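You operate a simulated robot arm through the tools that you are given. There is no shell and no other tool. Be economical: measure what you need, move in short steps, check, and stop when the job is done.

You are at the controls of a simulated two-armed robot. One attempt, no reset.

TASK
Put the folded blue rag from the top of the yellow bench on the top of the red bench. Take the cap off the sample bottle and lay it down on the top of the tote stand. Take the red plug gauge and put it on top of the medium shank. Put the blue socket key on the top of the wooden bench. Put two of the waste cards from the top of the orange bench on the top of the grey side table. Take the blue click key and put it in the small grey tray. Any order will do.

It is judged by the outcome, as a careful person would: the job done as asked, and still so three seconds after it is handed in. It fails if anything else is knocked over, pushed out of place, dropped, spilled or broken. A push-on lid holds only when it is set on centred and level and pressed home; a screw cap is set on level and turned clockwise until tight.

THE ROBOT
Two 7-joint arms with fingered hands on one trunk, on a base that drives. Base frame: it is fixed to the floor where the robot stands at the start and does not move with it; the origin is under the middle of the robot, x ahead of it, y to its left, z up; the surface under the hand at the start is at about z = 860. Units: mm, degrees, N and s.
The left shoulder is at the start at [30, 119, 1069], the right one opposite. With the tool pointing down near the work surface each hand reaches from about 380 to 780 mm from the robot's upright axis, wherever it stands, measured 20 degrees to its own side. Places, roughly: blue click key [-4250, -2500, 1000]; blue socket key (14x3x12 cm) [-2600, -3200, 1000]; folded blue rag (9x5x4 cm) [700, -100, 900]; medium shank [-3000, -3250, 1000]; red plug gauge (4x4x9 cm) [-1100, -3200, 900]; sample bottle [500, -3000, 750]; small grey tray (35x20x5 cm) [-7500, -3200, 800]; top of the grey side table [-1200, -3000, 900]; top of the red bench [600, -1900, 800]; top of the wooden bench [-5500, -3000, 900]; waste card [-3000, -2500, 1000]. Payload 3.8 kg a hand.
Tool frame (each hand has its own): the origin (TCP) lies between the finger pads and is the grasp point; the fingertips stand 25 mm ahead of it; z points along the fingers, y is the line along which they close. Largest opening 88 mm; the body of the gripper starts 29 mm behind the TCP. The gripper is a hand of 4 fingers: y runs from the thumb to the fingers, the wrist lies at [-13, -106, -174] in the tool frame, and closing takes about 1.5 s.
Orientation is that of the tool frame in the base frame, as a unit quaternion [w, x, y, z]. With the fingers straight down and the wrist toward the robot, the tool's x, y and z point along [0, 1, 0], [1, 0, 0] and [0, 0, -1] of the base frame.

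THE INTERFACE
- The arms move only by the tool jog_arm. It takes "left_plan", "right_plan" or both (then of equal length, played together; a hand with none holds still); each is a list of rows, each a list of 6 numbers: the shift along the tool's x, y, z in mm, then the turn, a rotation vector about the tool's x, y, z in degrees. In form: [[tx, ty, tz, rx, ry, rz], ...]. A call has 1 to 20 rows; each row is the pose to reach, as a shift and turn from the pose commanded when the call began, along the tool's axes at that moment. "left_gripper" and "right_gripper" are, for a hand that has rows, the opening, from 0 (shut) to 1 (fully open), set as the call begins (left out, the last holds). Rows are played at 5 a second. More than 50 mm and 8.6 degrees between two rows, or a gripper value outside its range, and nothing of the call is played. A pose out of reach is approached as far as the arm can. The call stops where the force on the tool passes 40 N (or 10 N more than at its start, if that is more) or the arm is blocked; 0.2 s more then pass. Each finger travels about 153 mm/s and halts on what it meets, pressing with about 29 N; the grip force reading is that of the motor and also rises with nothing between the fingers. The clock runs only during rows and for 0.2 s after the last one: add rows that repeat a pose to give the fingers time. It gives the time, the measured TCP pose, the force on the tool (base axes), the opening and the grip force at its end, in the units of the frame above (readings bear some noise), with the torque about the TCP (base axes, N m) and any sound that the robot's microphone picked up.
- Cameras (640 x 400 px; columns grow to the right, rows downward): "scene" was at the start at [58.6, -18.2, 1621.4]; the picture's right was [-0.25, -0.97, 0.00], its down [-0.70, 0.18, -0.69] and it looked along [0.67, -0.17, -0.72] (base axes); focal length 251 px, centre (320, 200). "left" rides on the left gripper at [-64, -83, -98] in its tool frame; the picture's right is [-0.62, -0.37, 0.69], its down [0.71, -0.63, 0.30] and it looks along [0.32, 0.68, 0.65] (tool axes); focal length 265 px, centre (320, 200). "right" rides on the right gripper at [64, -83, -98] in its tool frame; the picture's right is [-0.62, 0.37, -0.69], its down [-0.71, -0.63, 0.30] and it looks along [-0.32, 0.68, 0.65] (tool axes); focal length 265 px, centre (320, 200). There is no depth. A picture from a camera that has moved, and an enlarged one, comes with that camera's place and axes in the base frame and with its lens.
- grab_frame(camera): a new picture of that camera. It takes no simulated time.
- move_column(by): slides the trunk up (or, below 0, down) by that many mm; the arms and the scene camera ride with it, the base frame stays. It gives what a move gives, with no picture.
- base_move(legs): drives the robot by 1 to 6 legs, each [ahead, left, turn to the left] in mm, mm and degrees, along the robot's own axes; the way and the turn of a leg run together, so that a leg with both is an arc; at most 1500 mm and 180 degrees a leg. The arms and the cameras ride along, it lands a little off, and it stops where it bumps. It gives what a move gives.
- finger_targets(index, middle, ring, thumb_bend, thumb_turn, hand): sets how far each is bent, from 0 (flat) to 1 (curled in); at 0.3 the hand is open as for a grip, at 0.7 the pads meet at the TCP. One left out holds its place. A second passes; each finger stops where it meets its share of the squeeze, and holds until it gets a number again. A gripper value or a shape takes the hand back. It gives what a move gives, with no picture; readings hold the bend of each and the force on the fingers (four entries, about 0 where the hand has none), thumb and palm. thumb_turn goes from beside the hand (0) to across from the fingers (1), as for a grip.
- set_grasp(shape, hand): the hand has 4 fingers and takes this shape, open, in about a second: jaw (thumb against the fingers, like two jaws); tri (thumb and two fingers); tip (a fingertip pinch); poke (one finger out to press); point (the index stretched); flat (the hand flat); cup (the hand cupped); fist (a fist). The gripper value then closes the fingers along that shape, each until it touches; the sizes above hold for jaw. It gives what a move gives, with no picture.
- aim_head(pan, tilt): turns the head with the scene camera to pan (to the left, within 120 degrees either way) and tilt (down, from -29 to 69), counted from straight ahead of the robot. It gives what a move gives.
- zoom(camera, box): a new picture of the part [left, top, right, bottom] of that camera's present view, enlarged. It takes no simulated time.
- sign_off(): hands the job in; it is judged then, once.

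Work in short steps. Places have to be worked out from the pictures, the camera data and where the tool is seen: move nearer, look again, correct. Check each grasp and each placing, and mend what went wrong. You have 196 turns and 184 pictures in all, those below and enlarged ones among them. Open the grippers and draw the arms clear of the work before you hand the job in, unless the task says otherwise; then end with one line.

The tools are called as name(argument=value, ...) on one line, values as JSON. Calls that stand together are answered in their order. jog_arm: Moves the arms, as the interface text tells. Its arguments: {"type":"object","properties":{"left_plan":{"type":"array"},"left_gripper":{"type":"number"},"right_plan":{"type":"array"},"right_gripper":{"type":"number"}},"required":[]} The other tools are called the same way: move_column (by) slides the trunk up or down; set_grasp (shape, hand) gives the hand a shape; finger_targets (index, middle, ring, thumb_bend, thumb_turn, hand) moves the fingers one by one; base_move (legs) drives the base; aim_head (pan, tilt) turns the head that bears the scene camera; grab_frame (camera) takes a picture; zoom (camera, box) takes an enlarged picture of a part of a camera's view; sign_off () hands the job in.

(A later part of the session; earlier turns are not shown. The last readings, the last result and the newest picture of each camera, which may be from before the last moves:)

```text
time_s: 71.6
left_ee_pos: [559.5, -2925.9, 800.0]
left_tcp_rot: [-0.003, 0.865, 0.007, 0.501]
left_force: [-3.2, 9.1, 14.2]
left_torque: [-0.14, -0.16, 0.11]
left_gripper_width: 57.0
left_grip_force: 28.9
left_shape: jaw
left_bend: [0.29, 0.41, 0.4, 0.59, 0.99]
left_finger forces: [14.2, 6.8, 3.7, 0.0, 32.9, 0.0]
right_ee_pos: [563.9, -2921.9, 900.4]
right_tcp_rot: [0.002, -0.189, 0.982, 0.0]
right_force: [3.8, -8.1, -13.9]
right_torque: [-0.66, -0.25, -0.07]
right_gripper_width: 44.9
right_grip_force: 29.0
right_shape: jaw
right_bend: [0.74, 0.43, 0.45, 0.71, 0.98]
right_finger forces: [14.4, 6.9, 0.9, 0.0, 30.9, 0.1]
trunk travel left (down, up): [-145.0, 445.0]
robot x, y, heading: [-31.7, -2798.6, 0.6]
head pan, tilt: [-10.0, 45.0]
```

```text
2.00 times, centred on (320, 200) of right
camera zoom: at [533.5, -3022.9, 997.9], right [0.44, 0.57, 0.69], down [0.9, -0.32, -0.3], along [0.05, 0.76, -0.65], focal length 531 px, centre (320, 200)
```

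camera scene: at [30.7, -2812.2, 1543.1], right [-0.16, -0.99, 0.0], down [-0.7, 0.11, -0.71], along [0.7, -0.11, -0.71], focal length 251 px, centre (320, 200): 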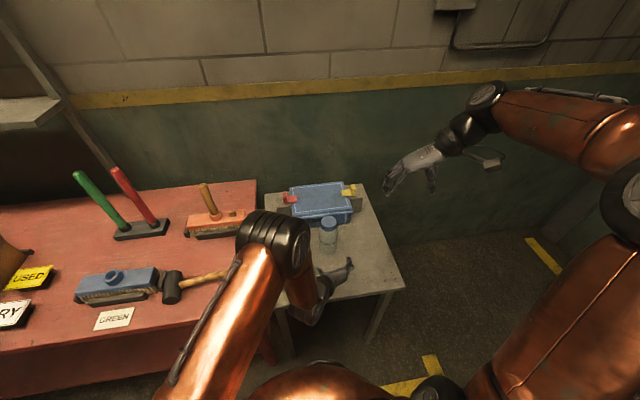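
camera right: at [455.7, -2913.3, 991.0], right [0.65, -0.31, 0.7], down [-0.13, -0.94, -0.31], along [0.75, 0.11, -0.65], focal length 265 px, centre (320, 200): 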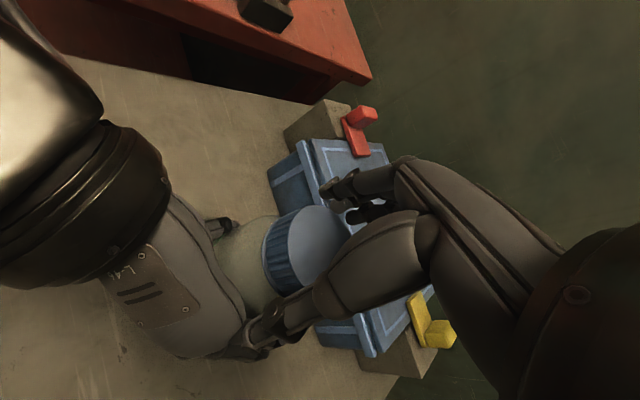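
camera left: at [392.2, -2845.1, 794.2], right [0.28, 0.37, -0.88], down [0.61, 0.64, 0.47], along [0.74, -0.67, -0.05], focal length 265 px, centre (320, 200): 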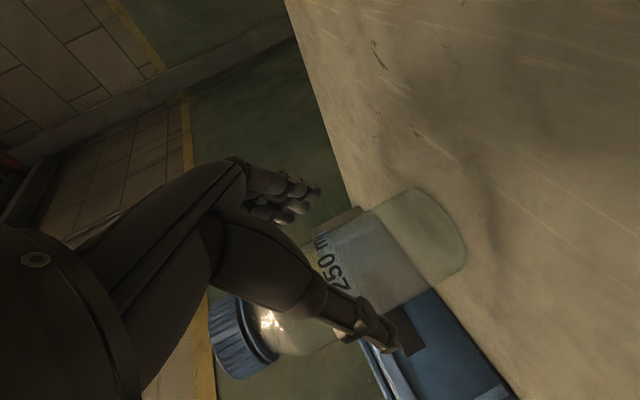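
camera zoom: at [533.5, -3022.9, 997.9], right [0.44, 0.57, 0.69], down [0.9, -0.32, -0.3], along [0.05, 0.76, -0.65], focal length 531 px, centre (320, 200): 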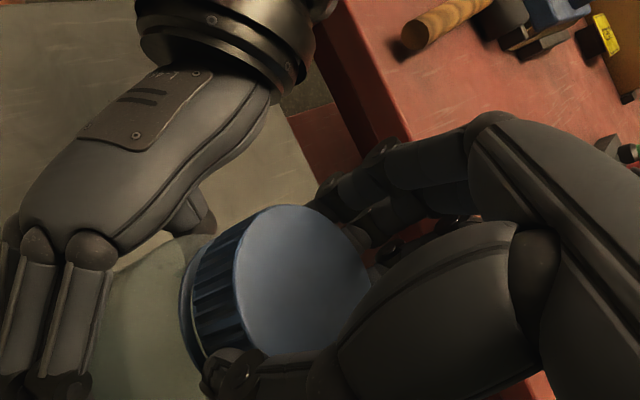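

Still on, but the cap turns freely. Another cycle with a larger sweep.

jog_arm(right_plan=[[0, 0, 4, 0, 0, 0], [0, 0, 4, 0, 0, 0]])

jog_arm(right_plan=[[0, 0, 0, 0, 0, 0], [0, 0, 0, 0, 0, 0], [0, 0, 0, 0, 0, 0], [0, 0, 0, 0, 0, 0], [0, 0, 0, 0, 0, 8], [0, 0, 0, 0, 0, 16], [0, 0, 0, 0, 0, 24], [0, 0, 0, 0, 0, 32], [0, 0, 0, 0, 0, 40], [0, 0, 0, 0, 0, 48], [0, 0, 0, 0, 0, 56], [0, 0, 0, 0, 0, 64], [0, 0, 0, 0, 0, 72], [0, 0, 0, 0, 0, 80], [0, 0, 0, 0, 0, 88], [0, 0, 0, 0, 0, 96], [0, 0, 0, 0, 0, 104], [0, 0, 0, 0, 0, 110], [0, 0, 0, 0, 0, 110]], right_gripper=1)

jog_arm(right_plan=[[0, 0, 0, 0, 0, 0], [0, 0, 0, 0, 0, 0], [0, 0, 0, 0, 0, 0], [0, 0, 0, 0, 0, 0], [0, 0, 0, 0, 0, 0], [0, 0, 0, 0, 0, 0], [0, 0, 0, 0, 0, 0]], right_gripper=0)

zoom(camera="right", box=[160, 100, 480, 300])

```text
time_s: 72.2
left_ee_pos: [558.8, -2925.0, 798.2]
left_tcp_rot: [-0.003, 0.866, 0.007, 0.5]
left_force: [-1.8, 6.6, 9.8]
left_torque: [-0.09, -0.1, 0.06]
left_gripper_width: 56.6
left_grip_force: 29.0
left_shape: jaw
left_bend: [0.29, 0.41, 0.4, 0.59, 0.99]
left_finger forces: [14.6, 7.3, 4.2, 0.1, 32.4, 0.0]
right_ee_pos: [562.3, -2921.1, 896.8]
right_tcp_rot: [0.002, -0.189, 0.982, 0.001]
right_force: [3.0, -7.3, -6.3]
right_torque: [-0.56, -0.19, -0.01]
right_gripper_width: 44.8
right_grip_force: 29.5
right_shape: jaw
right_bend: [0.74, 0.43, 0.45, 0.71, 0.98]
right_finger forces: [14.6, 7.6, 1.0, 0.0, 30.7, 0.0]
trunk travel left (down, up): [-145.0, 445.0]
robot x, y, heading: [-29.4, -2800.4, 0.8]
head pan, tilt: [-10.0, 45.0]
```

```text
time_s: 76.2
left_ee_pos: [557.8, -2924.7, 800.1]
left_tcp_rot: [-0.003, 0.866, 0.006, 0.5]
left_force: [0.4, 0.7, 2.0]
left_torque: [0.03, 0.02, -0.02]
left_gripper_width: 57.0
left_grip_force: 28.7
left_shape: jaw
left_bend: [0.29, 0.4, 0.39, 0.59, 0.99]
left_finger forces: [16.4, 7.8, 4.3, 0.0, 27.9, 0.1]
right_ee_pos: [563.5, -2920.9, 896.1]
right_tcp_rot: [0.001, 0.697, 0.717, 0.004]
right_force: [0.0, 0.7, 0.9]
right_torque: [0.01, -0.01, -0.02]
right_gripper_width: 87.6
right_grip_force: 0.0
right_shape: jaw
right_bend: [0.3, 0.3, 0.3, 0.3, 0.98]
right_finger forces: [0.0, 0.0, 0.0, 0.0, 0.0, 0.0]
trunk travel left (down, up): [-145.0, 445.0]
robot x, y, heading: [-31.2, -2802.0, 1.1]
head pan, tilt: [-10.0, 45.0]
```

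```text
time_s: 77.8
left_ee_pos: [556.8, -2925.4, 799.5]
left_tcp_rot: [-0.004, 0.866, 0.006, 0.5]
left_force: [1.1, 0.9, 1.7]
left_torque: [0.04, 0.03, 0.02]
left_gripper_width: 56.9
left_grip_force: 28.5
left_shape: jaw
left_bend: [0.29, 0.4, 0.39, 0.59, 0.99]
left_finger forces: [16.4, 7.9, 4.5, 0.1, 28.2, 0.0]
right_ee_pos: [563.1, -2920.4, 896.2]
right_tcp_rot: [0.002, 0.697, 0.717, 0.002]
right_force: [-1.0, 0.4, 0.5]
right_torque: [0.0, 0.06, 0.02]
right_gripper_width: 46.2
right_grip_force: 28.4
right_shape: jaw
right_bend: [0.73, 0.41, 0.44, 0.71, 1.0]
right_finger forces: [14.8, 9.0, 0.3, 0.0, 25.4, 0.1]
trunk travel left (down, up): [-145.0, 445.0]
robot x, y, heading: [-33.8, -2799.4, 1.0]
head pan, tilt: [-10.0, 45.0]
```

```text
2.00 times, centred on (320, 200) of right
camera zoom: at [476.9, -2859.3, 994.3], right [0.38, -0.61, 0.69], down [-0.61, -0.73, -0.31], along [0.7, -0.3, -0.65], focal length 531 px, centre (320, 200)
```

zoom: 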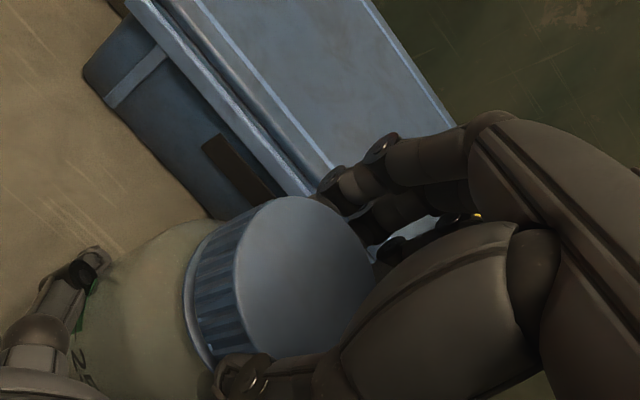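

Gripped again with the wrist toward the robot. I'll twist 110° and then test-lift.

jog_arm(right_plan=[[0, 0, 0, 0, 0, -8], [0, 0, 0, 0, 0, -16], [0, 0, 0, 0, 0, -24], [0, 0, 0, 0, 0, -32], [0, 0, 0, 0, 0, -40], [0, 0, 0, 0, 0, -48], [0, 0, 0, 0, 0, -56], [0, 0, 0, 0, 0, -64], [0, 0, 0, 0, 0, -72], [0, 0, 0, 0, 0, -80], [0, 0, 0, 0, 0, -88], [0, 0, 0, 0, 0, -96], [0, 0, 0, 0, 0, -104], [0, 0, 0, 0, 0, -112], [0, 0, 0, 0, 0, -112]])

jog_arm(right_plan=[[0, 0, -2, 0, 0, 0], [0, 0, -4, 0, 0, 0], [0, 0, -6, 0, 0, 0], [0, 0, -8, 0, 0, 0], [0, 0, -8, 0, 0, 0]])

zoom(camera="right", box=[160, 100, 480, 300])

```text
time_s: 81.0
left_ee_pos: [558.4, -2926.3, 799.3]
left_tcp_rot: [-0.003, 0.866, 0.006, 0.5]
left_force: [-7.0, 9.0, 7.4]
left_torque: [0.03, -0.04, 0.15]
left_gripper_width: 56.6
left_grip_force: 29.1
left_shape: jaw
left_bend: [0.29, 0.41, 0.4, 0.59, 0.99]
left_finger forces: [14.1, 5.9, 3.0, 0.0, 32.3, 0.0]
right_ee_pos: [561.9, -2920.2, 897.6]
right_tcp_rot: [0.002, -0.206, 0.979, 0.001]
right_force: [6.1, -8.1, 3.0]
right_torque: [-0.74, -0.36, -0.06]
right_gripper_width: 45.3
right_grip_force: 28.9
right_shape: jaw
right_bend: [0.73, 0.43, 0.44, 0.71, 1.0]
right_finger forces: [13.6, 8.2, 0.0, 0.1, 32.1, 0.0]
trunk travel left (down, up): [-145.0, 445.0]
robot x, y, heading: [-32.3, -2799.4, 0.8]
head pan, tilt: [-10.0, 45.0]
```

```text
time_s: 82.2
left_ee_pos: [559.2, -2926.3, 799.8]
left_tcp_rot: [-0.002, 0.865, 0.006, 0.501]
left_force: [-4.5, 8.8, 18.4]
left_torque: [-0.2, -0.26, 0.08]
left_gripper_width: 56.3
left_grip_force: 29.3
left_shape: jaw
left_bend: [0.29, 0.41, 0.4, 0.59, 1.0]
left_finger forces: [14.5, 6.8, 3.8, 0.1, 32.8, 0.1]
right_ee_pos: [563.2, -2921.5, 904.9]
right_tcp_rot: [0.003, -0.207, 0.978, 0.0]
right_force: [4.2, -8.7, -18.6]
right_torque: [-0.6, -0.31, -0.02]
right_gripper_width: 44.6
right_grip_force: 29.2
right_shape: jaw
right_bend: [0.73, 0.44, 0.44, 0.71, 1.0]
right_finger forces: [14.2, 7.7, 0.0, 0.0, 30.3, 0.0]
trunk travel left (down, up): [-145.0, 445.0]
robot x, y, heading: [-29.7, -2805.1, 0.7]
head pan, tilt: [-10.0, 45.0]
```

```text
2.00 times, centred on (320, 200) of right
camera zoom: at [536.5, -3023.4, 1002.0], right [0.42, 0.59, 0.69], down [0.91, -0.29, -0.3], along [0.02, 0.76, -0.65], focal length 531 px, centre (320, 200)
```

zoom: 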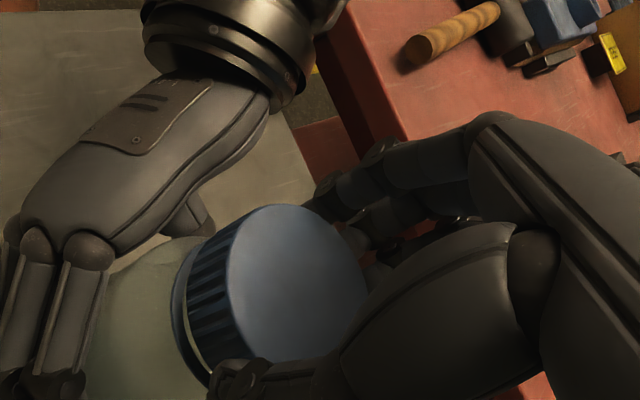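

A gap now shows under the cap, so it's rising. Another cycle.

jog_arm(right_plan=[[0, 0, 5, 0, 0, 0], [0, 0, 5, 0, 0, 0]])

jog_arm(right_plan=[[0, 0, 0, 0, 0, 0], [0, 0, 0, 0, 0, 0], [0, 0, 0, 0, 0, 0], [0, 0, 0, 0, 0, 0], [0, 0, 0, 0, 0, 8], [0, 0, 0, 0, 0, 16], [0, 0, 0, 0, 0, 24], [0, 0, 0, 0, 0, 32], [0, 0, 0, 0, 0, 40], [0, 0, 0, 0, 0, 48], [0, 0, 0, 0, 0, 56], [0, 0, 0, 0, 0, 64], [0, 0, 0, 0, 0, 72], [0, 0, 0, 0, 0, 80], [0, 0, 0, 0, 0, 88], [0, 0, 0, 0, 0, 96], [0, 0, 0, 0, 0, 104], [0, 0, 0, 0, 0, 112], [0, 0, 0, 0, 0, 112]], right_gripper=1)

jog_arm(right_plan=[[0, 0, 0, 0, 0, 0], [0, 0, 0, 0, 0, 0], [0, 0, 0, 0, 0, 0], [0, 0, 0, 0, 0, 0], [0, 0, 0, 0, 0, 0], [0, 0, 0, 0, 0, 0], [0, 0, 0, 0, 0, 0]], right_gripper=0)

jog_arm(right_plan=[[0, 0, 0, 0, 0, -8], [0, 0, 0, 0, 0, -16], [0, 0, 0, 0, 0, -24], [0, 0, 0, 0, 0, -32], [0, 0, 0, 0, 0, -40], [0, 0, 0, 0, 0, -48], [0, 0, 0, 0, 0, -56], [0, 0, 0, 0, 0, -64], [0, 0, 0, 0, 0, -72], [0, 0, 0, 0, 0, -80], [0, 0, 0, 0, 0, -88], [0, 0, 0, 0, 0, -96], [0, 0, 0, 0, 0, -104], [0, 0, 0, 0, 0, -112], [0, 0, 0, 0, 0, -112]])

jog_arm(right_plan=[[0, 0, -2, 0, 0, 0], [0, 0, -4, 0, 0, 0], [0, 0, -6, 0, 0, 0], [0, 0, -8, 0, 0, 0], [0, 0, -8, 0, 0, 0]])

zoom(camera="right", box=[160, 100, 480, 300])

```text
time_s: 82.8
left_ee_pos: [557.3, -2926.3, 797.9]
left_tcp_rot: [-0.004, 0.867, 0.006, 0.499]
left_force: [-3.1, 7.4, 10.8]
left_torque: [-0.14, -0.09, 0.04]
left_gripper_width: 56.4
left_grip_force: 29.2
left_shape: jaw
left_bend: [0.29, 0.41, 0.4, 0.59, 1.0]
left_finger forces: [15.0, 7.0, 3.8, 0.0, 31.9, 0.0]
right_ee_pos: [563.3, -2920.4, 900.5]
right_tcp_rot: [0.004, -0.207, 0.978, 0.001]
right_force: [2.8, -7.0, -10.8]
right_torque: [-0.56, -0.26, -0.01]
right_gripper_width: 44.9
right_grip_force: 28.7
right_shape: jaw
right_bend: [0.73, 0.44, 0.44, 0.71, 1.0]
right_finger forces: [14.8, 8.1, 0.1, 0.0, 29.6, 0.0]
trunk travel left (down, up): [-145.0, 445.0]
robot x, y, heading: [-28.8, -2801.1, 0.7]
head pan, tilt: [-10.0, 45.0]
```

```text
time_s: 86.8
left_ee_pos: [557.6, -2926.8, 798.7]
left_tcp_rot: [-0.004, 0.866, 0.006, 0.5]
left_force: [0.3, -0.2, 1.7]
left_torque: [0.05, 0.05, 0.01]
left_gripper_width: 56.8
left_grip_force: 28.6
left_shape: jaw
left_bend: [0.29, 0.41, 0.4, 0.59, 0.99]
left_finger forces: [16.4, 7.7, 4.4, 0.1, 27.9, 0.0]
right_ee_pos: [562.3, -2921.5, 899.7]
right_tcp_rot: [0.0, 0.697, 0.717, 0.003]
right_force: [-0.1, 0.0, 0.4]
right_torque: [-0.03, 0.0, 0.01]
right_gripper_width: 87.5
right_grip_force: 0.0
right_shape: jaw
right_bend: [0.3, 0.3, 0.3, 0.3, 0.98]
right_finger forces: [0.0, 0.0, 0.1, 0.0, 0.0, 0.1]
trunk travel left (down, up): [-145.0, 445.0]
robot x, y, heading: [-31.3, -2797.8, 0.9]
head pan, tilt: [-10.0, 45.0]
```

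```text
time_s: 88.4
left_ee_pos: [558.4, -2925.1, 799.9]
left_tcp_rot: [-0.003, 0.866, 0.005, 0.5]
left_force: [1.8, 0.9, 1.4]
left_torque: [0.0, 0.1, -0.02]
left_gripper_width: 57.3
left_grip_force: 29.5
left_shape: jaw
left_bend: [0.29, 0.41, 0.4, 0.59, 0.99]
left_finger forces: [16.4, 7.6, 4.4, 0.0, 28.4, 0.1]
right_ee_pos: [561.9, -2919.9, 898.3]
right_tcp_rot: [0.001, 0.697, 0.717, 0.003]
right_force: [-0.4, -0.9, 0.0]
right_torque: [-0.01, -0.02, 0.0]
right_gripper_width: 46.0
right_grip_force: 29.6
right_shape: jaw
right_bend: [0.74, 0.43, 0.46, 0.7, 1.0]
right_finger forces: [15.5, 8.8, 0.1, 0.1, 25.4, 0.0]
trunk travel left (down, up): [-145.0, 445.0]
robot x, y, heading: [-29.1, -2801.9, 0.9]
head pan, tilt: [-10.0, 45.0]
```

```text
time_s: 91.6
left_ee_pos: [557.2, -2926.1, 800.4]
left_tcp_rot: [-0.004, 0.866, 0.007, 0.499]
left_force: [-4.0, 4.8, 5.5]
left_torque: [-0.06, -0.05, 0.08]
left_gripper_width: 56.7
left_grip_force: 29.9
left_shape: jaw
left_bend: [0.29, 0.41, 0.41, 0.59, 0.99]
left_finger forces: [15.3, 6.4, 3.4, 0.0, 29.3, 0.0]
right_ee_pos: [562.1, -2921.1, 899.4]
right_tcp_rot: [0.003, -0.207, 0.978, 0.001]
right_force: [2.8, -4.0, 0.7]
right_torque: [-0.09, -0.06, -0.01]
right_gripper_width: 45.9
right_grip_force: 29.1
right_shape: jaw
right_bend: [0.74, 0.43, 0.46, 0.7, 1.0]
right_finger forces: [15.2, 8.7, 0.0, 0.0, 27.9, 0.0]
trunk travel left (down, up): [-145.0, 445.0]
robot x, y, heading: [-32.8, -2797.6, 0.7]
head pan, tilt: [-10.0, 45.0]
```

```text
time_s: 92.8
left_ee_pos: [557.5, -2926.8, 800.2]
left_tcp_rot: [-0.003, 0.866, 0.006, 0.5]
left_force: [0.7, 0.4, 4.8]
left_torque: [-0.09, -0.06, 0.02]
left_gripper_width: 56.9
left_grip_force: 28.8
left_shape: jaw
left_bend: [0.29, 0.41, 0.41, 0.59, 0.99]
left_finger forces: [16.5, 7.6, 4.2, 0.0, 27.9, 0.1]
right_ee_pos: [562.4, -2921.5, 907.9]
right_tcp_rot: [0.002, -0.206, 0.979, 0.0]
right_force: [1.5, -0.4, -0.8]
right_torque: [-0.02, 0.03, 0.01]
right_gripper_width: 45.9
right_grip_force: 29.0
right_shape: jaw
right_bend: [0.74, 0.43, 0.46, 0.7, 1.0]
right_finger forces: [16.2, 9.3, 0.0, 0.1, 26.7, 0.0]
trunk travel left (down, up): [-145.0, 445.0]
robot x, y, heading: [-30.2, -2799.4, 0.9]
head pan, tilt: [-10.0, 45.0]
```

```text
2.00 times, centred on (320, 200) of right
camera zoom: at [536.1, -3023.3, 1005.6], right [0.42, 0.59, 0.7], down [0.91, -0.29, -0.3], along [0.02, 0.76, -0.65], focal length 531 px, centre (320, 200)
```

zoom: 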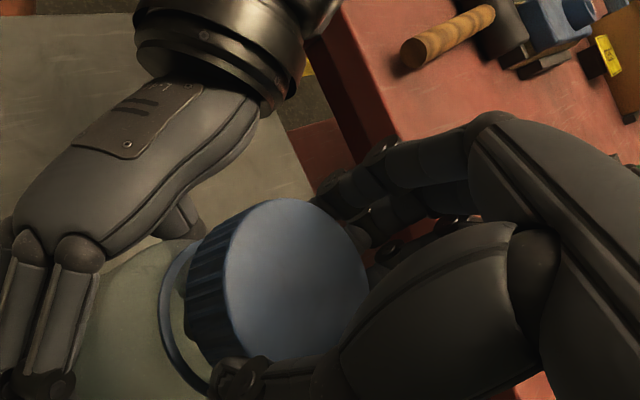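

The cap is free: it lifts with no force. I'll raise it clear of the neck.

jog_arm(right_plan=[[0, 0, -25, 0, 0, 0], [0, 0, -50, 0, 0, 0], [0, 0, -80, 0, 0, 0], [0, 0, -80, 0, 0, 0]])

zoom(camera="scene", box=[250, 165, 410, 265])

```text
time_s: 93.8
left_ee_pos: [558.0, -2924.7, 799.4]
left_tcp_rot: [-0.004, 0.866, 0.006, 0.5]
left_force: [1.2, -0.4, 3.4]
left_torque: [-0.02, -0.02, -0.01]
left_gripper_width: 56.8
left_grip_force: 28.5
left_shape: jaw
left_bend: [0.29, 0.41, 0.4, 0.59, 0.99]
left_finger forces: [16.6, 7.8, 4.7, 0.0, 27.7, 0.0]
right_ee_pos: [561.5, -2921.8, 989.0]
right_tcp_rot: [0.003, -0.206, 0.979, 0.001]
right_force: [0.3, -0.3, -0.3]
right_torque: [-0.01, -0.03, 0.01]
right_gripper_width: 45.8
right_grip_force: 28.5
right_shape: jaw
right_bend: [0.74, 0.43, 0.46, 0.71, 1.0]
right_finger forces: [16.7, 9.6, 0.0, 0.0, 26.3, 0.0]
trunk travel left (down, up): [-145.0, 445.0]
robot x, y, heading: [-30.3, -2802.8, 0.7]
head pan, tilt: [-10.0, 45.0]
```

```text
4.00 times, centred on (330, 215) of scene
camera zoom: at [31.1, -2812.3, 1543.1], right [-0.16, -0.99, 0.0], down [-0.7, 0.11, -0.71], along [0.7, -0.11, -0.71], focal length 1002 px, centre (280, 140)
```

zoom: 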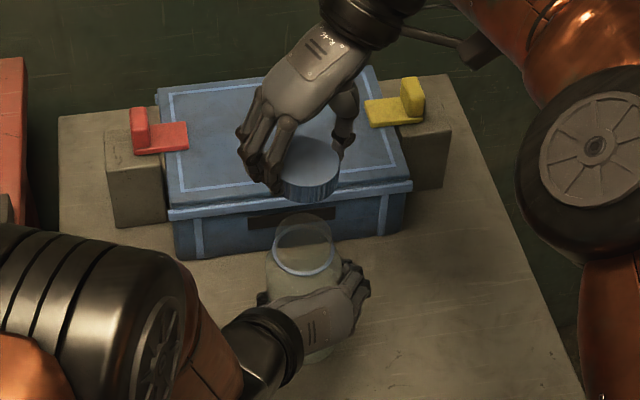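

Cap off. I'll release the bottle with the left hand and back away, while the right hand carries the cap over the free right part of the stand.

jog_arm(left_plan=[[0, 0, 0, 0, 0, 0], [0, 0, 0, 0, 0, 0], [0, 0, 0, 0, 0, 0], [0, 0, 0, 0, 0, 0], [0, 0, 0, 0, 0, 0], [0, 0, 0, 0, 0, 0]], left_gripper=1, right_plan=[[15, -24, 0, 0, 0, 6], [30, -48, 0, 0, 0, 12], [45, -72, 0, 0, 0, 18], [60, -96, 0, 0, 0, 24], [75, -119, 0, 0, 0, 24], [75, -119, 0, 0, 0, 24]])

zoom(camera="scene", box=[250, 165, 410, 265])

```text
time_s: 95.2
left_ee_pos: [558.0, -2924.8, 799.9]
left_tcp_rot: [-0.004, 0.866, 0.006, 0.5]
left_force: [0.6, 0.4, 0.1]
left_torque: [-0.01, -0.01, 0.0]
left_gripper_width: 87.7
left_grip_force: 0.1
left_shape: jaw
left_bend: [0.3, 0.3, 0.3, 0.3, 0.98]
left_finger forces: [0.0, 0.0, 0.0, 0.0, 0.1, 0.0]
right_ee_pos: [541.4, -3060.2, 987.8]
right_tcp_rot: [0.003, 0.003, 1.0, 0.001]
right_force: [0.0, 0.3, 0.1]
right_torque: [-0.02, 0.04, 0.01]
right_gripper_width: 45.6
right_grip_force: 28.8
right_shape: jaw
right_bend: [0.74, 0.43, 0.46, 0.71, 1.0]
right_finger forces: [16.6, 9.5, 0.0, 0.0, 26.0, 0.0]
trunk travel left (down, up): [-145.0, 445.0]
robot x, y, heading: [-29.7, -2798.8, 0.9]
head pan, tilt: [-10.0, 45.0]
```

```text
4.00 times, centred on (330, 215) of scene
camera zoom: at [31.1, -2812.1, 1543.1], right [-0.16, -0.99, 0.0], down [-0.7, 0.11, -0.71], along [0.7, -0.11, -0.71], focal length 1002 px, centre (280, 140)
```

zoom: 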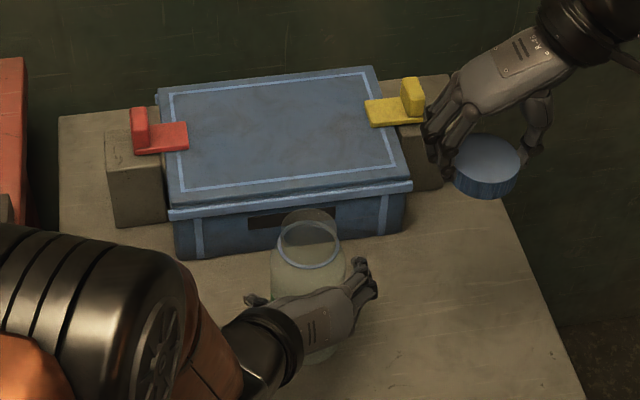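

The bottle stands by itself. I'll withdraw the left hand straight back and lower the cap partway.

jog_arm(left_plan=[[-15, 0, -26, 0, 0, 0], [-30, 0, -52, 0, 0, 0], [-45, 0, -78, 0, 0, 0], [-65, 0, -113, 0, 0, 0], [-65, 0, -113, 0, 0, 0]], right_plan=[[0, 0, 45, 0, 0, 0], [0, 0, 90, 0, 0, 0], [0, 0, 135, 0, 0, 0], [0, 0, 180, 0, 0, 0], [0, 0, 210, 0, 0, 0]])

zoom(camera="scene", box=[250, 165, 410, 265])

```text
time_s: 96.4
left_ee_pos: [425.4, -2926.5, 798.9]
left_tcp_rot: [-0.003, 0.866, 0.006, 0.5]
left_force: [-0.2, -0.1, -0.5]
left_torque: [0.0, 0.01, 0.02]
left_gripper_width: 87.3
left_grip_force: 0.0
left_shape: jaw
left_bend: [0.3, 0.3, 0.3, 0.3, 0.98]
left_finger forces: [0.0, 0.0, 0.1, 0.0, 0.1, 0.0]
right_ee_pos: [542.7, -3061.8, 776.5]
right_tcp_rot: [0.002, 0.003, 1.0, 0.001]
right_force: [0.6, 0.9, -0.3]
right_torque: [0.01, 0.0, 0.03]
right_gripper_width: 45.5
right_grip_force: 29.1
right_shape: jaw
right_bend: [0.74, 0.43, 0.46, 0.71, 1.0]
right_finger forces: [16.6, 9.6, 0.0, 0.0, 25.9, 0.0]
trunk travel left (down, up): [-145.0, 445.0]
robot x, y, heading: [-25.0, -2799.0, 0.7]
head pan, tilt: [-10.0, 45.0]
```

```text
4.00 times, centred on (330, 215) of scene
camera zoom: at [31.8, -2812.2, 1543.0], right [-0.16, -0.99, 0.0], down [-0.7, 0.11, -0.71], along [0.7, -0.11, -0.71], focal length 1002 px, centre (280, 140)
```

zoom: 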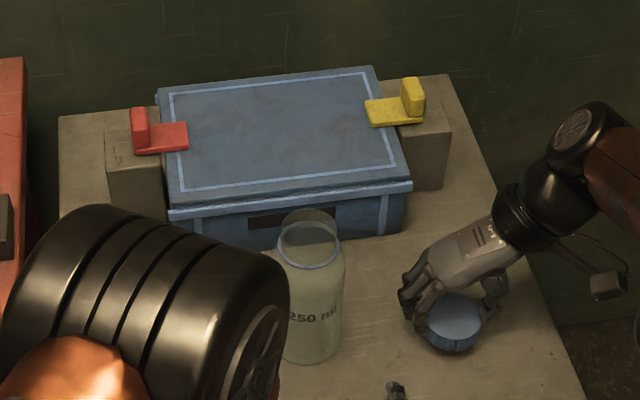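

Bottle untouched. I'll lower the cap in small steps to touch.

jog_arm(right_plan=[[0, 0, 6, 0, 0, 0], [0, 0, 11, 0, 0, 0], [0, 0, 15, 0, 0, 0], [0, 0, 18, 0, 0, 0], [0, 0, 21, 0, 0, 0], [0, 0, 24, 0, 0, 0], [0, 0, 27, 0, 0, 0], [0, 0, 27, 0, 0, 0]])

zoom(camera="scene", box=[330, 195, 410, 245])

```text
time_s: 98.2
left_ee_pos: [424.1, -2926.3, 800.4]
left_tcp_rot: [-0.004, 0.866, 0.006, 0.5]
left_force: [0.1, -0.2, -0.4]
left_torque: [-0.02, 0.01, -0.01]
left_gripper_width: 87.4
left_grip_force: 0.0
left_shape: jaw
left_bend: [0.3, 0.3, 0.3, 0.3, 0.98]
left_finger forces: [0.0, 0.1, 0.0, 0.0, 0.0, 0.0]
right_ee_pos: [543.7, -3060.2, 750.3]
right_tcp_rot: [0.002, 0.002, 1.0, 0.001]
right_force: [-0.6, -0.1, 0.0]
right_torque: [-0.01, 0.0, 0.02]
right_gripper_width: 45.8
right_grip_force: 29.0
right_shape: jaw
right_bend: [0.74, 0.43, 0.46, 0.71, 1.0]
right_finger forces: [16.5, 9.6, 0.0, 0.0, 25.9, 0.1]
trunk travel left (down, up): [-145.0, 445.0]
robot x, y, heading: [-25.8, -2801.2, 0.6]
head pan, tilt: [-10.0, 45.0]
```

```text
8.00 times, centred on (370, 220) of scene
camera zoom: at [31.1, -2812.4, 1543.1], right [-0.16, -0.99, 0.0], down [-0.7, 0.11, -0.71], along [0.7, -0.11, -0.71], focal length 2005 px, centre (-80, 40)
```

zoom: 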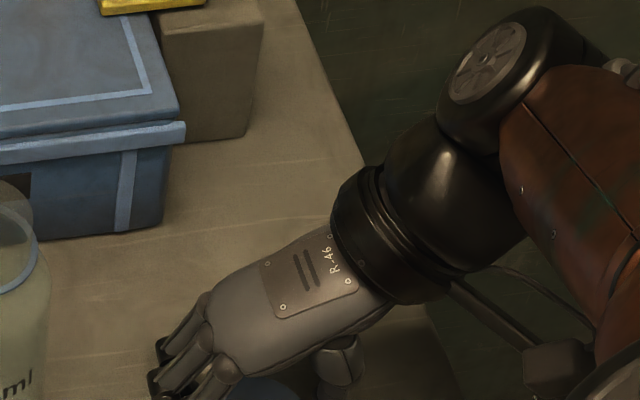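

Not yet touching, so I'll continue down gently.

jog_arm(right_plan=[[0, 0, 3, 0, 0, 0], [0, 0, 6, 0, 0, 0], [0, 0, 9, 0, 0, 0], [0, 0, 12, 0, 0, 0], [0, 0, 15, 0, 0, 0], [0, 0, 18, 0, 0, 0], [0, 0, 18, 0, 0, 0]])

zoom(camera="scene", box=[310, 205, 420, 274])

```text
time_s: 99.3
left_ee_pos: [424.3, -2926.7, 801.3]
left_tcp_rot: [-0.003, 0.866, 0.006, 0.501]
left_force: [0.5, -0.1, 0.9]
left_torque: [0.0, 0.0, 0.01]
left_gripper_width: 87.7
left_grip_force: 0.1
left_shape: jaw
left_bend: [0.3, 0.3, 0.3, 0.3, 0.98]
left_finger forces: [0.0, 0.0, 0.0, 0.1, 0.0, 0.1]
right_ee_pos: [544.4, -3059.5, 746.8]
right_tcp_rot: [0.009, 0.005, 1.0, 0.003]
right_force: [-4.7, -1.5, 22.1]
right_torque: [-0.17, 0.14, 0.05]
right_gripper_width: 46.1
right_grip_force: 29.0
right_shape: jaw
right_bend: [0.74, 0.43, 0.46, 0.71, 1.0]
right_finger forces: [18.3, 9.5, 0.0, 0.0, 28.1, 0.1]
right hand out of reach, approached as far as the arm can: row 5
trunk travel left (down, up): [-145.0, 445.0]
robot x, y, heading: [-30.9, -2800.1, 0.8]
head pan, tilt: [-10.0, 45.0]
stopped in row 5 (right hand): the force on the tool passed its limit at 41 N (the readings are from after the stop); the commanded pose is now the measured one
```

```text
5.80 times, centred on (365, 240) of scene
camera zoom: at [29.1, -2811.9, 1543.1], right [-0.16, -0.99, 0.0], down [-0.7, 0.11, -0.71], along [0.7, -0.11, -0.71], focal length 1453 px, centre (59, -29)
```

zoom: 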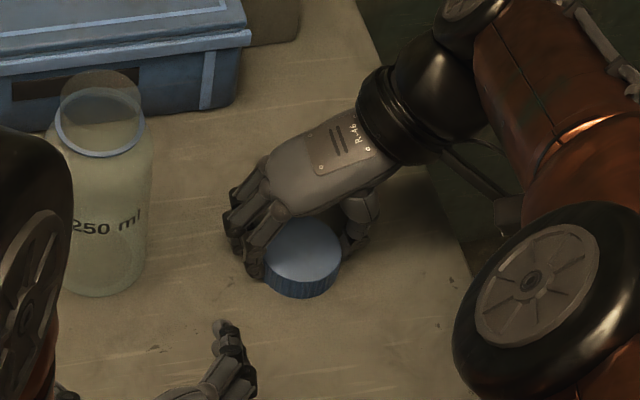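

The cap is down on the stand. I'll open and rise.

jog_arm(right_plan=[[0, 0, -2, 0, 0, 0], [0, 0, -2, 0, 0, 0], [0, 0, -2, 0, 0, 0], [0, 0, -2, 0, 0, 0], [0, 0, -2, 0, 0, 0], [0, 0, -2, 0, 0, 0]], right_gripper=1)

jog_arm(right_plan=[[0, 0, -25, 0, 0, 0], [0, 0, -70, 0, 0, 0], [0, 0, -115, 0, 0, 0], [0, 0, -160, 0, 0, 0], [0, 0, -205, 0, 0, 0], [0, 0, -250, 0, 0, 0], [0, 0, -300, 0, 0, 0], [0, 0, -340, 0, 0, 0]])

grab_frame(camera="scene")

```text
time_s: 100.7
left_ee_pos: [425.2, -2926.4, 799.6]
left_tcp_rot: [-0.003, 0.866, 0.006, 0.5]
left_force: [-0.2, 0.4, 0.7]
left_torque: [0.01, 0.04, -0.01]
left_gripper_width: 87.7
left_grip_force: 0.0
left_shape: jaw
left_bend: [0.3, 0.3, 0.3, 0.3, 0.98]
left_finger forces: [0.0, 0.0, 0.1, 0.1, 0.0, 0.0]
right_ee_pos: [544.1, -3058.6, 743.9]
right_tcp_rot: [0.006, 0.003, 1.0, 0.002]
right_force: [0.1, -0.9, 2.3]
right_torque: [0.12, 0.0, 0.0]
right_gripper_width: 87.4
right_grip_force: 0.0
right_shape: jaw
right_bend: [0.3, 0.3, 0.3, 0.3, 0.98]
right_finger forces: [0.1, 2.5, 0.0, 0.0, 0.1, 0.0]
trunk travel left (down, up): [-145.0, 445.0]
robot x, y, heading: [-29.0, -2798.0, 0.7]
head pan, tilt: [-10.0, 45.0]
```

```text
time_s: 102.5
left_ee_pos: [426.2, -2925.8, 799.0]
left_tcp_rot: [-0.003, 0.866, 0.006, 0.5]
left_force: [0.4, 0.2, -0.4]
left_torque: [-0.04, 0.01, -0.02]
left_gripper_width: 87.6
left_grip_force: 0.1
left_shape: jaw
left_bend: [0.3, 0.3, 0.3, 0.3, 0.98]
left_finger forces: [0.0, 0.0, 0.0, 0.1, 0.1, 0.0]
right_ee_pos: [539.5, -3060.7, 1086.8]
right_tcp_rot: [0.007, 0.004, 1.0, 0.002]
right_force: [0.3, -0.3, -0.5]
right_torque: [0.01, 0.02, 0.03]
right_gripper_width: 87.5
right_grip_force: 0.1
right_shape: jaw
right_bend: [0.3, 0.3, 0.3, 0.3, 0.98]
right_finger forces: [0.0, 0.0, 0.0, 0.1, 0.1, 0.0]
trunk travel left (down, up): [-145.0, 445.0]
robot x, y, heading: [-29.0, -2802.0, 0.9]
head pan, tilt: [-10.0, 45.0]
```

```text
125 pictures are left
camera scene: at [30.8, -2812.1, 1543.1], right [-0.16, -0.99, 0.0], down [-0.7, 0.11, -0.71], along [0.7, -0.11, -0.71], focal length 251 px, centre (320, 200)
```

scene: 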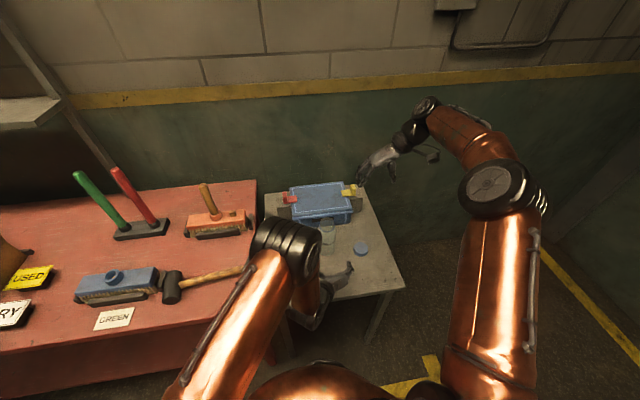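

Cap and bottle are both fine. I'll tuck both arms into a compact carry pose.

jog_arm(left_plan=[[26, -15, -24, 0, -7.5, 0], [53, -30, -48, 0, -15, 0], [80, -45, -72, 0, -22.5, 0], [106, -60, -96, 0, -30, 0], [132, -75, -120, 0, -37.5, 0], [159, -90, -144, 0, -45, 0], [186, -105, -168, 0, -52.5, 0], [212, -120, -192, 0, -60, 0], [212, -120, -192, 0, -60, 0]], right_plan=[[20, 0, 0, 0, 0, 0], [40, 0, 0, 0, 0, 0], [60, 0, 0, 0, 0, 0], [80, 0, 0, 0, 0, 0], [100, 0, 0, 0, 0, 0], [120, 0, 0, 0, 0, 0], [140, 0, 0, 0, 0, 0], [160, 0, 0, 0, 0, 0], [160, 0, 0, 0, 0, 0]])

base_move(legs=[[-150, 0, 0]])

aim_head(pan=-100, tilt=25)

grab_frame(camera="scene")

aim_head(pan=118, tilt=15)

grab_frame(camera="scene")

```text
time_s: 104.5
left_ee_pos: [364.6, -2807.2, 1079.0]
left_tcp_rot: [0.0, 1.0, 0.007, -0.001]
left_force: [0.6, 0.0, -0.4]
left_torque: [0.02, -0.03, -0.02]
left_gripper_width: 87.7
left_grip_force: 0.0
left_shape: jaw
left_bend: [0.3, 0.3, 0.3, 0.3, 0.98]
left_finger forces: [0.0, 0.0, 0.0, 0.0, 0.0, 0.0]
right_ee_pos: [380.2, -3061.2, 1082.6]
right_tcp_rot: [0.007, 0.003, 1.0, 0.001]
right_force: [0.9, -0.2, -0.3]
right_torque: [0.0, -0.02, 0.0]
right_gripper_width: 87.6
right_grip_force: 0.0
right_shape: jaw
right_bend: [0.3, 0.3, 0.3, 0.3, 0.98]
right_finger forces: [0.0, 0.0, 0.1, 0.0, 0.0, 0.1]
trunk travel left (down, up): [-145.0, 445.0]
robot x, y, heading: [-26.5, -2799.4, 0.8]
head pan, tilt: [-10.0, 45.0]
```

```text
time_s: 105.8
left_ee_pos: [212.5, -2808.8, 1079.5]
left_tcp_rot: [-0.001, 1.0, 0.007, 0.001]
left_force: [-0.7, 0.3, 0.6]
left_torque: [-0.01, -0.02, 0.06]
left_gripper_width: 87.6
left_grip_force: 0.0
left_shape: jaw
left_bend: [0.3, 0.3, 0.3, 0.3, 0.98]
left_finger forces: [0.0, 0.0, 0.0, 0.0, 0.0, 0.0]
right_ee_pos: [227.1, -3062.0, 1082.1]
right_tcp_rot: [0.007, 0.003, 1.0, 0.002]
right_force: [1.6, -0.5, -0.4]
right_torque: [-0.02, -0.01, 0.0]
right_gripper_width: 87.5
right_grip_force: 0.1
right_shape: jaw
right_bend: [0.3, 0.3, 0.3, 0.3, 0.98]
right_finger forces: [0.0, 0.0, 0.1, 0.1, 0.1, 0.0]
trunk travel left (down, up): [-145.0, 445.0]
robot x, y, heading: [-177.8, -2806.8, 0.9]
head pan, tilt: [-10.0, 45.0]
```

```text
time_s: 107.5
left_ee_pos: [212.8, -2809.1, 1078.8]
left_tcp_rot: [0.0, 1.0, 0.007, -0.001]
left_force: [0.2, 0.0, 0.1]
left_torque: [-0.01, 0.02, 0.0]
left_gripper_width: 87.6
left_grip_force: 0.0
left_shape: jaw
left_bend: [0.3, 0.3, 0.3, 0.3, 0.98]
left_finger forces: [0.1, 0.0, 0.0, 0.1, 0.0, 0.0]
right_ee_pos: [229.4, -3062.2, 1082.4]
right_tcp_rot: [0.008, 0.004, 1.0, 0.002]
right_force: [0.3, -0.1, 0.5]
right_torque: [0.03, 0.01, -0.02]
right_gripper_width: 87.6
right_grip_force: 0.2
right_shape: jaw
right_bend: [0.3, 0.3, 0.3, 0.3, 0.98]
right_finger forces: [0.1, 0.1, 0.0, 0.1, 0.0, 0.1]
trunk travel left (down, up): [-145.0, 445.0]
robot x, y, heading: [-179.9, -2801.2, 0.8]
head pan, tilt: [-100.0, 25.0]
```

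```text
124 pictures are left
camera scene: at [-214.5, -2892.4, 1573.7], right [-0.99, 0.16, 0.0], down [0.07, 0.42, -0.91], along [-0.14, -0.89, -0.42], focal length 251 px, centre (320, 200)
```

scene: 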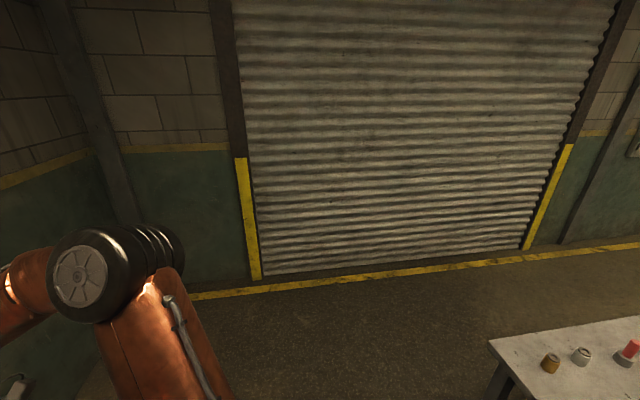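

```text
time_s: 110.6
left_ee_pos: [213.3, -2810.3, 1079.1]
left_tcp_rot: [0.0, 1.0, 0.007, 0.0]
left_force: [0.3, -0.6, 0.7]
left_torque: [0.02, 0.06, 0.03]
left_gripper_width: 87.6
left_grip_force: 0.0
left_shape: jaw
left_bend: [0.3, 0.3, 0.3, 0.3, 0.98]
left_finger forces: [0.0, 0.0, 0.0, 0.1, 0.1, 0.1]
right_ee_pos: [227.6, -3063.8, 1083.0]
right_tcp_rot: [0.007, 0.004, 1.0, 0.001]
right_force: [-1.0, -0.3, 0.1]
right_torque: [0.02, 0.02, 0.05]
right_gripper_width: 87.5
right_grip_force: 0.0
right_shape: jaw
right_bend: [0.3, 0.3, 0.3, 0.3, 0.98]
right_finger forces: [0.0, 0.0, 0.1, 0.0, 0.0, 0.1]
trunk travel left (down, up): [-145.0, 445.0]
robot x, y, heading: [-184.7, -2802.4, 0.6]
head pan, tilt: [118.0, 15.0]
```

```text
123 pictures are left
camera scene: at [-244.9, -2719.5, 1589.9], right [0.88, 0.48, 0.0], down [0.12, -0.23, -0.97], along [-0.47, 0.85, -0.26], focal length 251 px, centre (320, 200)
```

scene: 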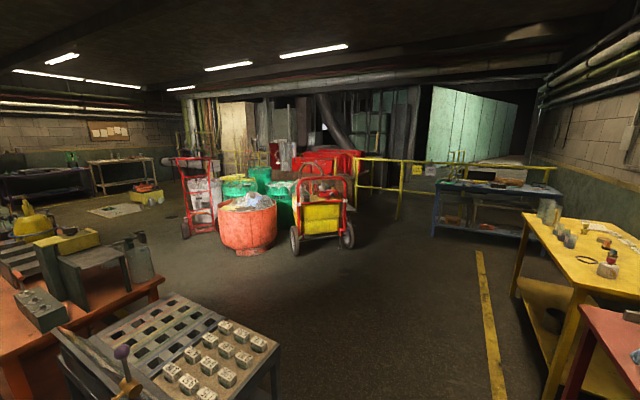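

The grey side table's east edge is at about x=-816 and its south edge at about y=-3315. There is a free aisle to the south, towards the roller door. I'll drive there, turn to face +y and look at the tables.

base_move(legs=[[0, -1000, 0], [0, 0, 90]])

aim_head(pan=60, tilt=25)

grab_frame(camera="scene")

```text
time_s: 119.6
left_ee_pos: [-161.9, -3400.3, 1077.3]
left_tcp_rot: [-0.001, 0.706, 0.708, 0.0]
left_force: [-0.3, 0.3, 0.0]
left_torque: [0.02, 0.01, -0.03]
left_gripper_width: 87.8
left_grip_force: 0.1
left_shape: jaw
left_bend: [0.3, 0.3, 0.3, 0.3, 0.98]
left_finger forces: [0.0, 0.1, 0.0, 0.1, 0.1, 0.0]
right_ee_pos: [91.8, -3386.0, 1083.1]
right_tcp_rot: [0.004, -0.7, 0.714, 0.007]
right_force: [-0.5, -0.1, 0.5]
right_torque: [-0.04, 0.02, 0.0]
right_gripper_width: 87.9
right_grip_force: 0.1
right_shape: jaw
right_bend: [0.3, 0.3, 0.3, 0.3, 0.98]
right_finger forces: [0.1, 0.0, 0.0, 0.0, 0.0, 0.1]
trunk travel left (down, up): [-145.0, 445.0]
robot x, y, heading: [-171.3, -3794.4, 90.1]
head pan, tilt: [118.0, 15.0]
```

```text
time_s: 120.9
left_ee_pos: [-162.6, -3400.1, 1078.1]
left_tcp_rot: [0.0, 0.706, 0.709, 0.0]
left_force: [0.7, -0.5, 0.0]
left_torque: [0.01, 0.02, -0.02]
left_gripper_width: 87.8
left_grip_force: 0.1
left_shape: jaw
left_bend: [0.3, 0.3, 0.3, 0.3, 0.98]
left_finger forces: [0.0, 0.1, 0.1, 0.1, 0.0, 0.1]
right_ee_pos: [90.8, -3387.6, 1082.1]
right_tcp_rot: [0.004, -0.701, 0.713, 0.007]
right_force: [-1.3, 0.0, 0.6]
right_torque: [-0.01, 0.01, 0.0]
right_gripper_width: 87.6
right_grip_force: 0.1
right_shape: jaw
right_bend: [0.3, 0.3, 0.3, 0.3, 0.98]
right_finger forces: [0.1, 0.0, 0.0, 0.0, 0.0, 0.0]
trunk travel left (down, up): [-145.0, 445.0]
robot x, y, heading: [-169.0, -3794.7, 90.1]
head pan, tilt: [60.0, 25.0]
```

```text
122 pictures are left
camera scene: at [-252.1, -3766.2, 1573.7], right [0.5, 0.87, 0.0], down [0.37, -0.21, -0.91], along [-0.79, 0.45, -0.42], focal length 251 px, centre (320, 200)
```

scene: 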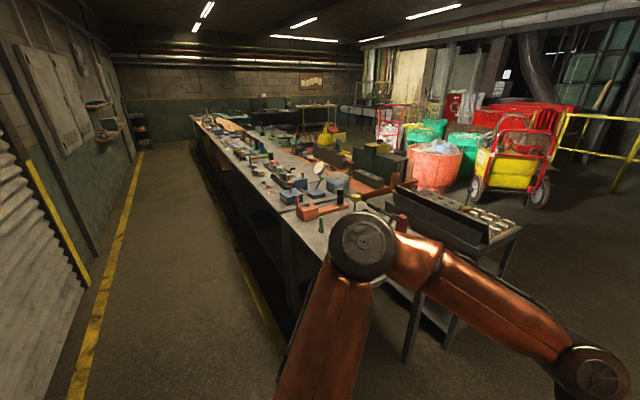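

A long island of tables runs west with its south edge at y≈-3315, and the aisle is clear. I'll strafe left to x≈-1100.

base_move(legs=[[0, 900, 0]])

aim_head(pan=0, tilt=40)

grab_frame(camera="scene")

```text
time_s: 125.6
left_ee_pos: [-1048.5, -3398.0, 1078.2]
left_tcp_rot: [-0.001, 0.71, 0.704, 0.0]
left_force: [-1.0, 0.3, 0.2]
left_torque: [0.0, 0.0, 0.0]
left_gripper_width: 87.6
left_grip_force: 0.1
left_shape: jaw
left_bend: [0.3, 0.3, 0.3, 0.3, 0.98]
left_finger forces: [0.0, 0.0, 0.0, 0.1, 0.0, 0.0]
right_ee_pos: [-793.8, -3388.6, 1082.1]
right_tcp_rot: [0.004, -0.696, 0.718, 0.006]
right_force: [-0.7, 0.9, 0.2]
right_torque: [-0.02, -0.04, -0.02]
right_gripper_width: 87.8
right_grip_force: 0.0
right_shape: jaw
right_bend: [0.3, 0.3, 0.3, 0.3, 0.98]
right_finger forces: [0.0, 0.0, 0.1, 0.0, 0.0, 0.0]
trunk travel left (down, up): [-145.0, 445.0]
robot x, y, heading: [-1066.4, -3788.3, 89.5]
head pan, tilt: [60.0, 25.0]
```

```text
time_s: 126.9
left_ee_pos: [-1048.0, -3398.5, 1077.7]
left_tcp_rot: [-0.001, 0.711, 0.704, 0.0]
left_force: [0.4, 0.0, 0.1]
left_torque: [0.0, 0.0, -0.01]
left_gripper_width: 87.9
left_grip_force: 0.1
left_shape: jaw
left_bend: [0.3, 0.3, 0.3, 0.3, 0.98]
left_finger forces: [0.0, 0.0, 0.0, 0.0, 0.1, 0.1]
right_ee_pos: [-794.1, -3387.3, 1082.0]
right_tcp_rot: [0.004, -0.696, 0.718, 0.006]
right_force: [-0.1, -0.3, -0.1]
right_torque: [-0.02, -0.01, -0.01]
right_gripper_width: 87.8
right_grip_force: 0.2
right_shape: jaw
right_bend: [0.3, 0.3, 0.3, 0.3, 0.98]
right_finger forces: [0.0, 0.0, 0.0, 0.1, 0.1, 0.0]
trunk travel left (down, up): [-145.0, 445.0]
robot x, y, heading: [-1063.1, -3793.6, 89.5]
head pan, tilt: [0.0, 40.0]
```

```text
121 pictures are left
camera scene: at [-1062.9, -3724.5, 1550.4], right [1.0, -0.01, 0.0], down [-0.01, -0.64, -0.77], along [0.01, 0.77, -0.64], focal length 251 px, centre (320, 200)
```

scene: 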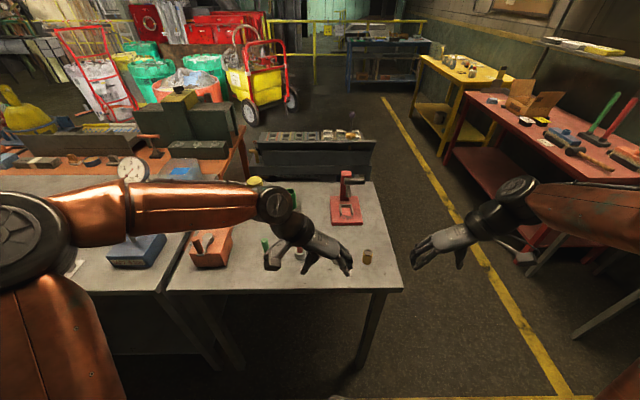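

zoom(camera="scene", box=[160, 160, 410, 316])

grab_frame(camera="left")

```text
2.56 times, centred on (285, 238) of scene
camera zoom: at [-1062.9, -3724.5, 1550.4], right [1.0, -0.01, 0.0], down [-0.01, -0.64, -0.77], along [0.01, 0.77, -0.64], focal length 642 px, centre (410, 103)
```

zoom: 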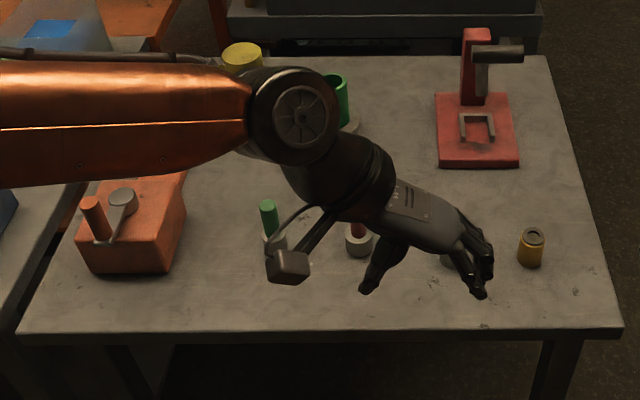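

```text
119 pictures are left
camera left: at [-1131.6, -3461.9, 1176.9], right [-0.37, -0.62, -0.69], down [-0.62, 0.72, -0.3], along [0.69, 0.32, -0.65], focal length 265 px, centre (320, 200)
```

left: 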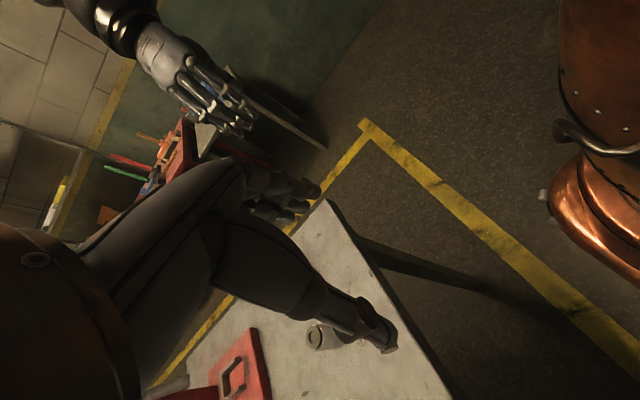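

The left arm hides the gauges. I'll draw the left hand back and left, then look again.

jog_arm(left_plan=[[-25, -35, -15, 0, 0, 0], [-50, -70, -30, 0, 0, 0], [-75, -105, -45, 0, 0, 0], [-100, -140, -60, 0, 0, 0], [-120, -180, -60, 0, 0, 0], [-120, -180, -60, 0, 0, 0]])

zoom(camera="scene", box=[160, 160, 410, 316])

```text
time_s: 128.3
left_ee_pos: [-1226.2, -3516.3, 1140.2]
left_tcp_rot: [0.0, 0.711, 0.703, -0.001]
left_force: [-0.5, -0.3, -0.4]
left_torque: [0.03, 0.02, -0.01]
left_gripper_width: 88.0
left_grip_force: 0.1
left_shape: jaw
left_bend: [0.3, 0.3, 0.3, 0.3, 0.98]
left_finger forces: [0.0, 0.0, 0.0, 0.1, 0.0, 0.0]
right_ee_pos: [-792.1, -3387.6, 1082.6]
right_tcp_rot: [0.003, -0.695, 0.719, 0.007]
right_force: [0.0, 0.2, 0.1]
right_torque: [-0.01, 0.04, 0.01]
right_gripper_width: 87.7
right_grip_force: 0.1
right_shape: jaw
right_bend: [0.3, 0.3, 0.3, 0.3, 0.98]
right_finger forces: [0.0, 0.0, 0.0, 0.0, 0.1, 0.0]
trunk travel left (down, up): [-145.0, 445.0]
robot x, y, heading: [-1063.3, -3791.4, 89.6]
head pan, tilt: [0.0, 40.0]
```

```text
2.56 times, centred on (285, 238) of scene
camera zoom: at [-1061.1, -3724.0, 1550.3], right [1.0, -0.01, 0.0], down [-0.01, -0.64, -0.77], along [0.01, 0.77, -0.64], focal length 642 px, centre (410, 103)
```

zoom: 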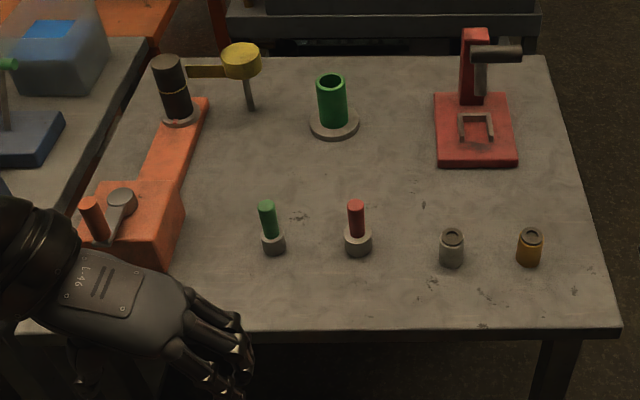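

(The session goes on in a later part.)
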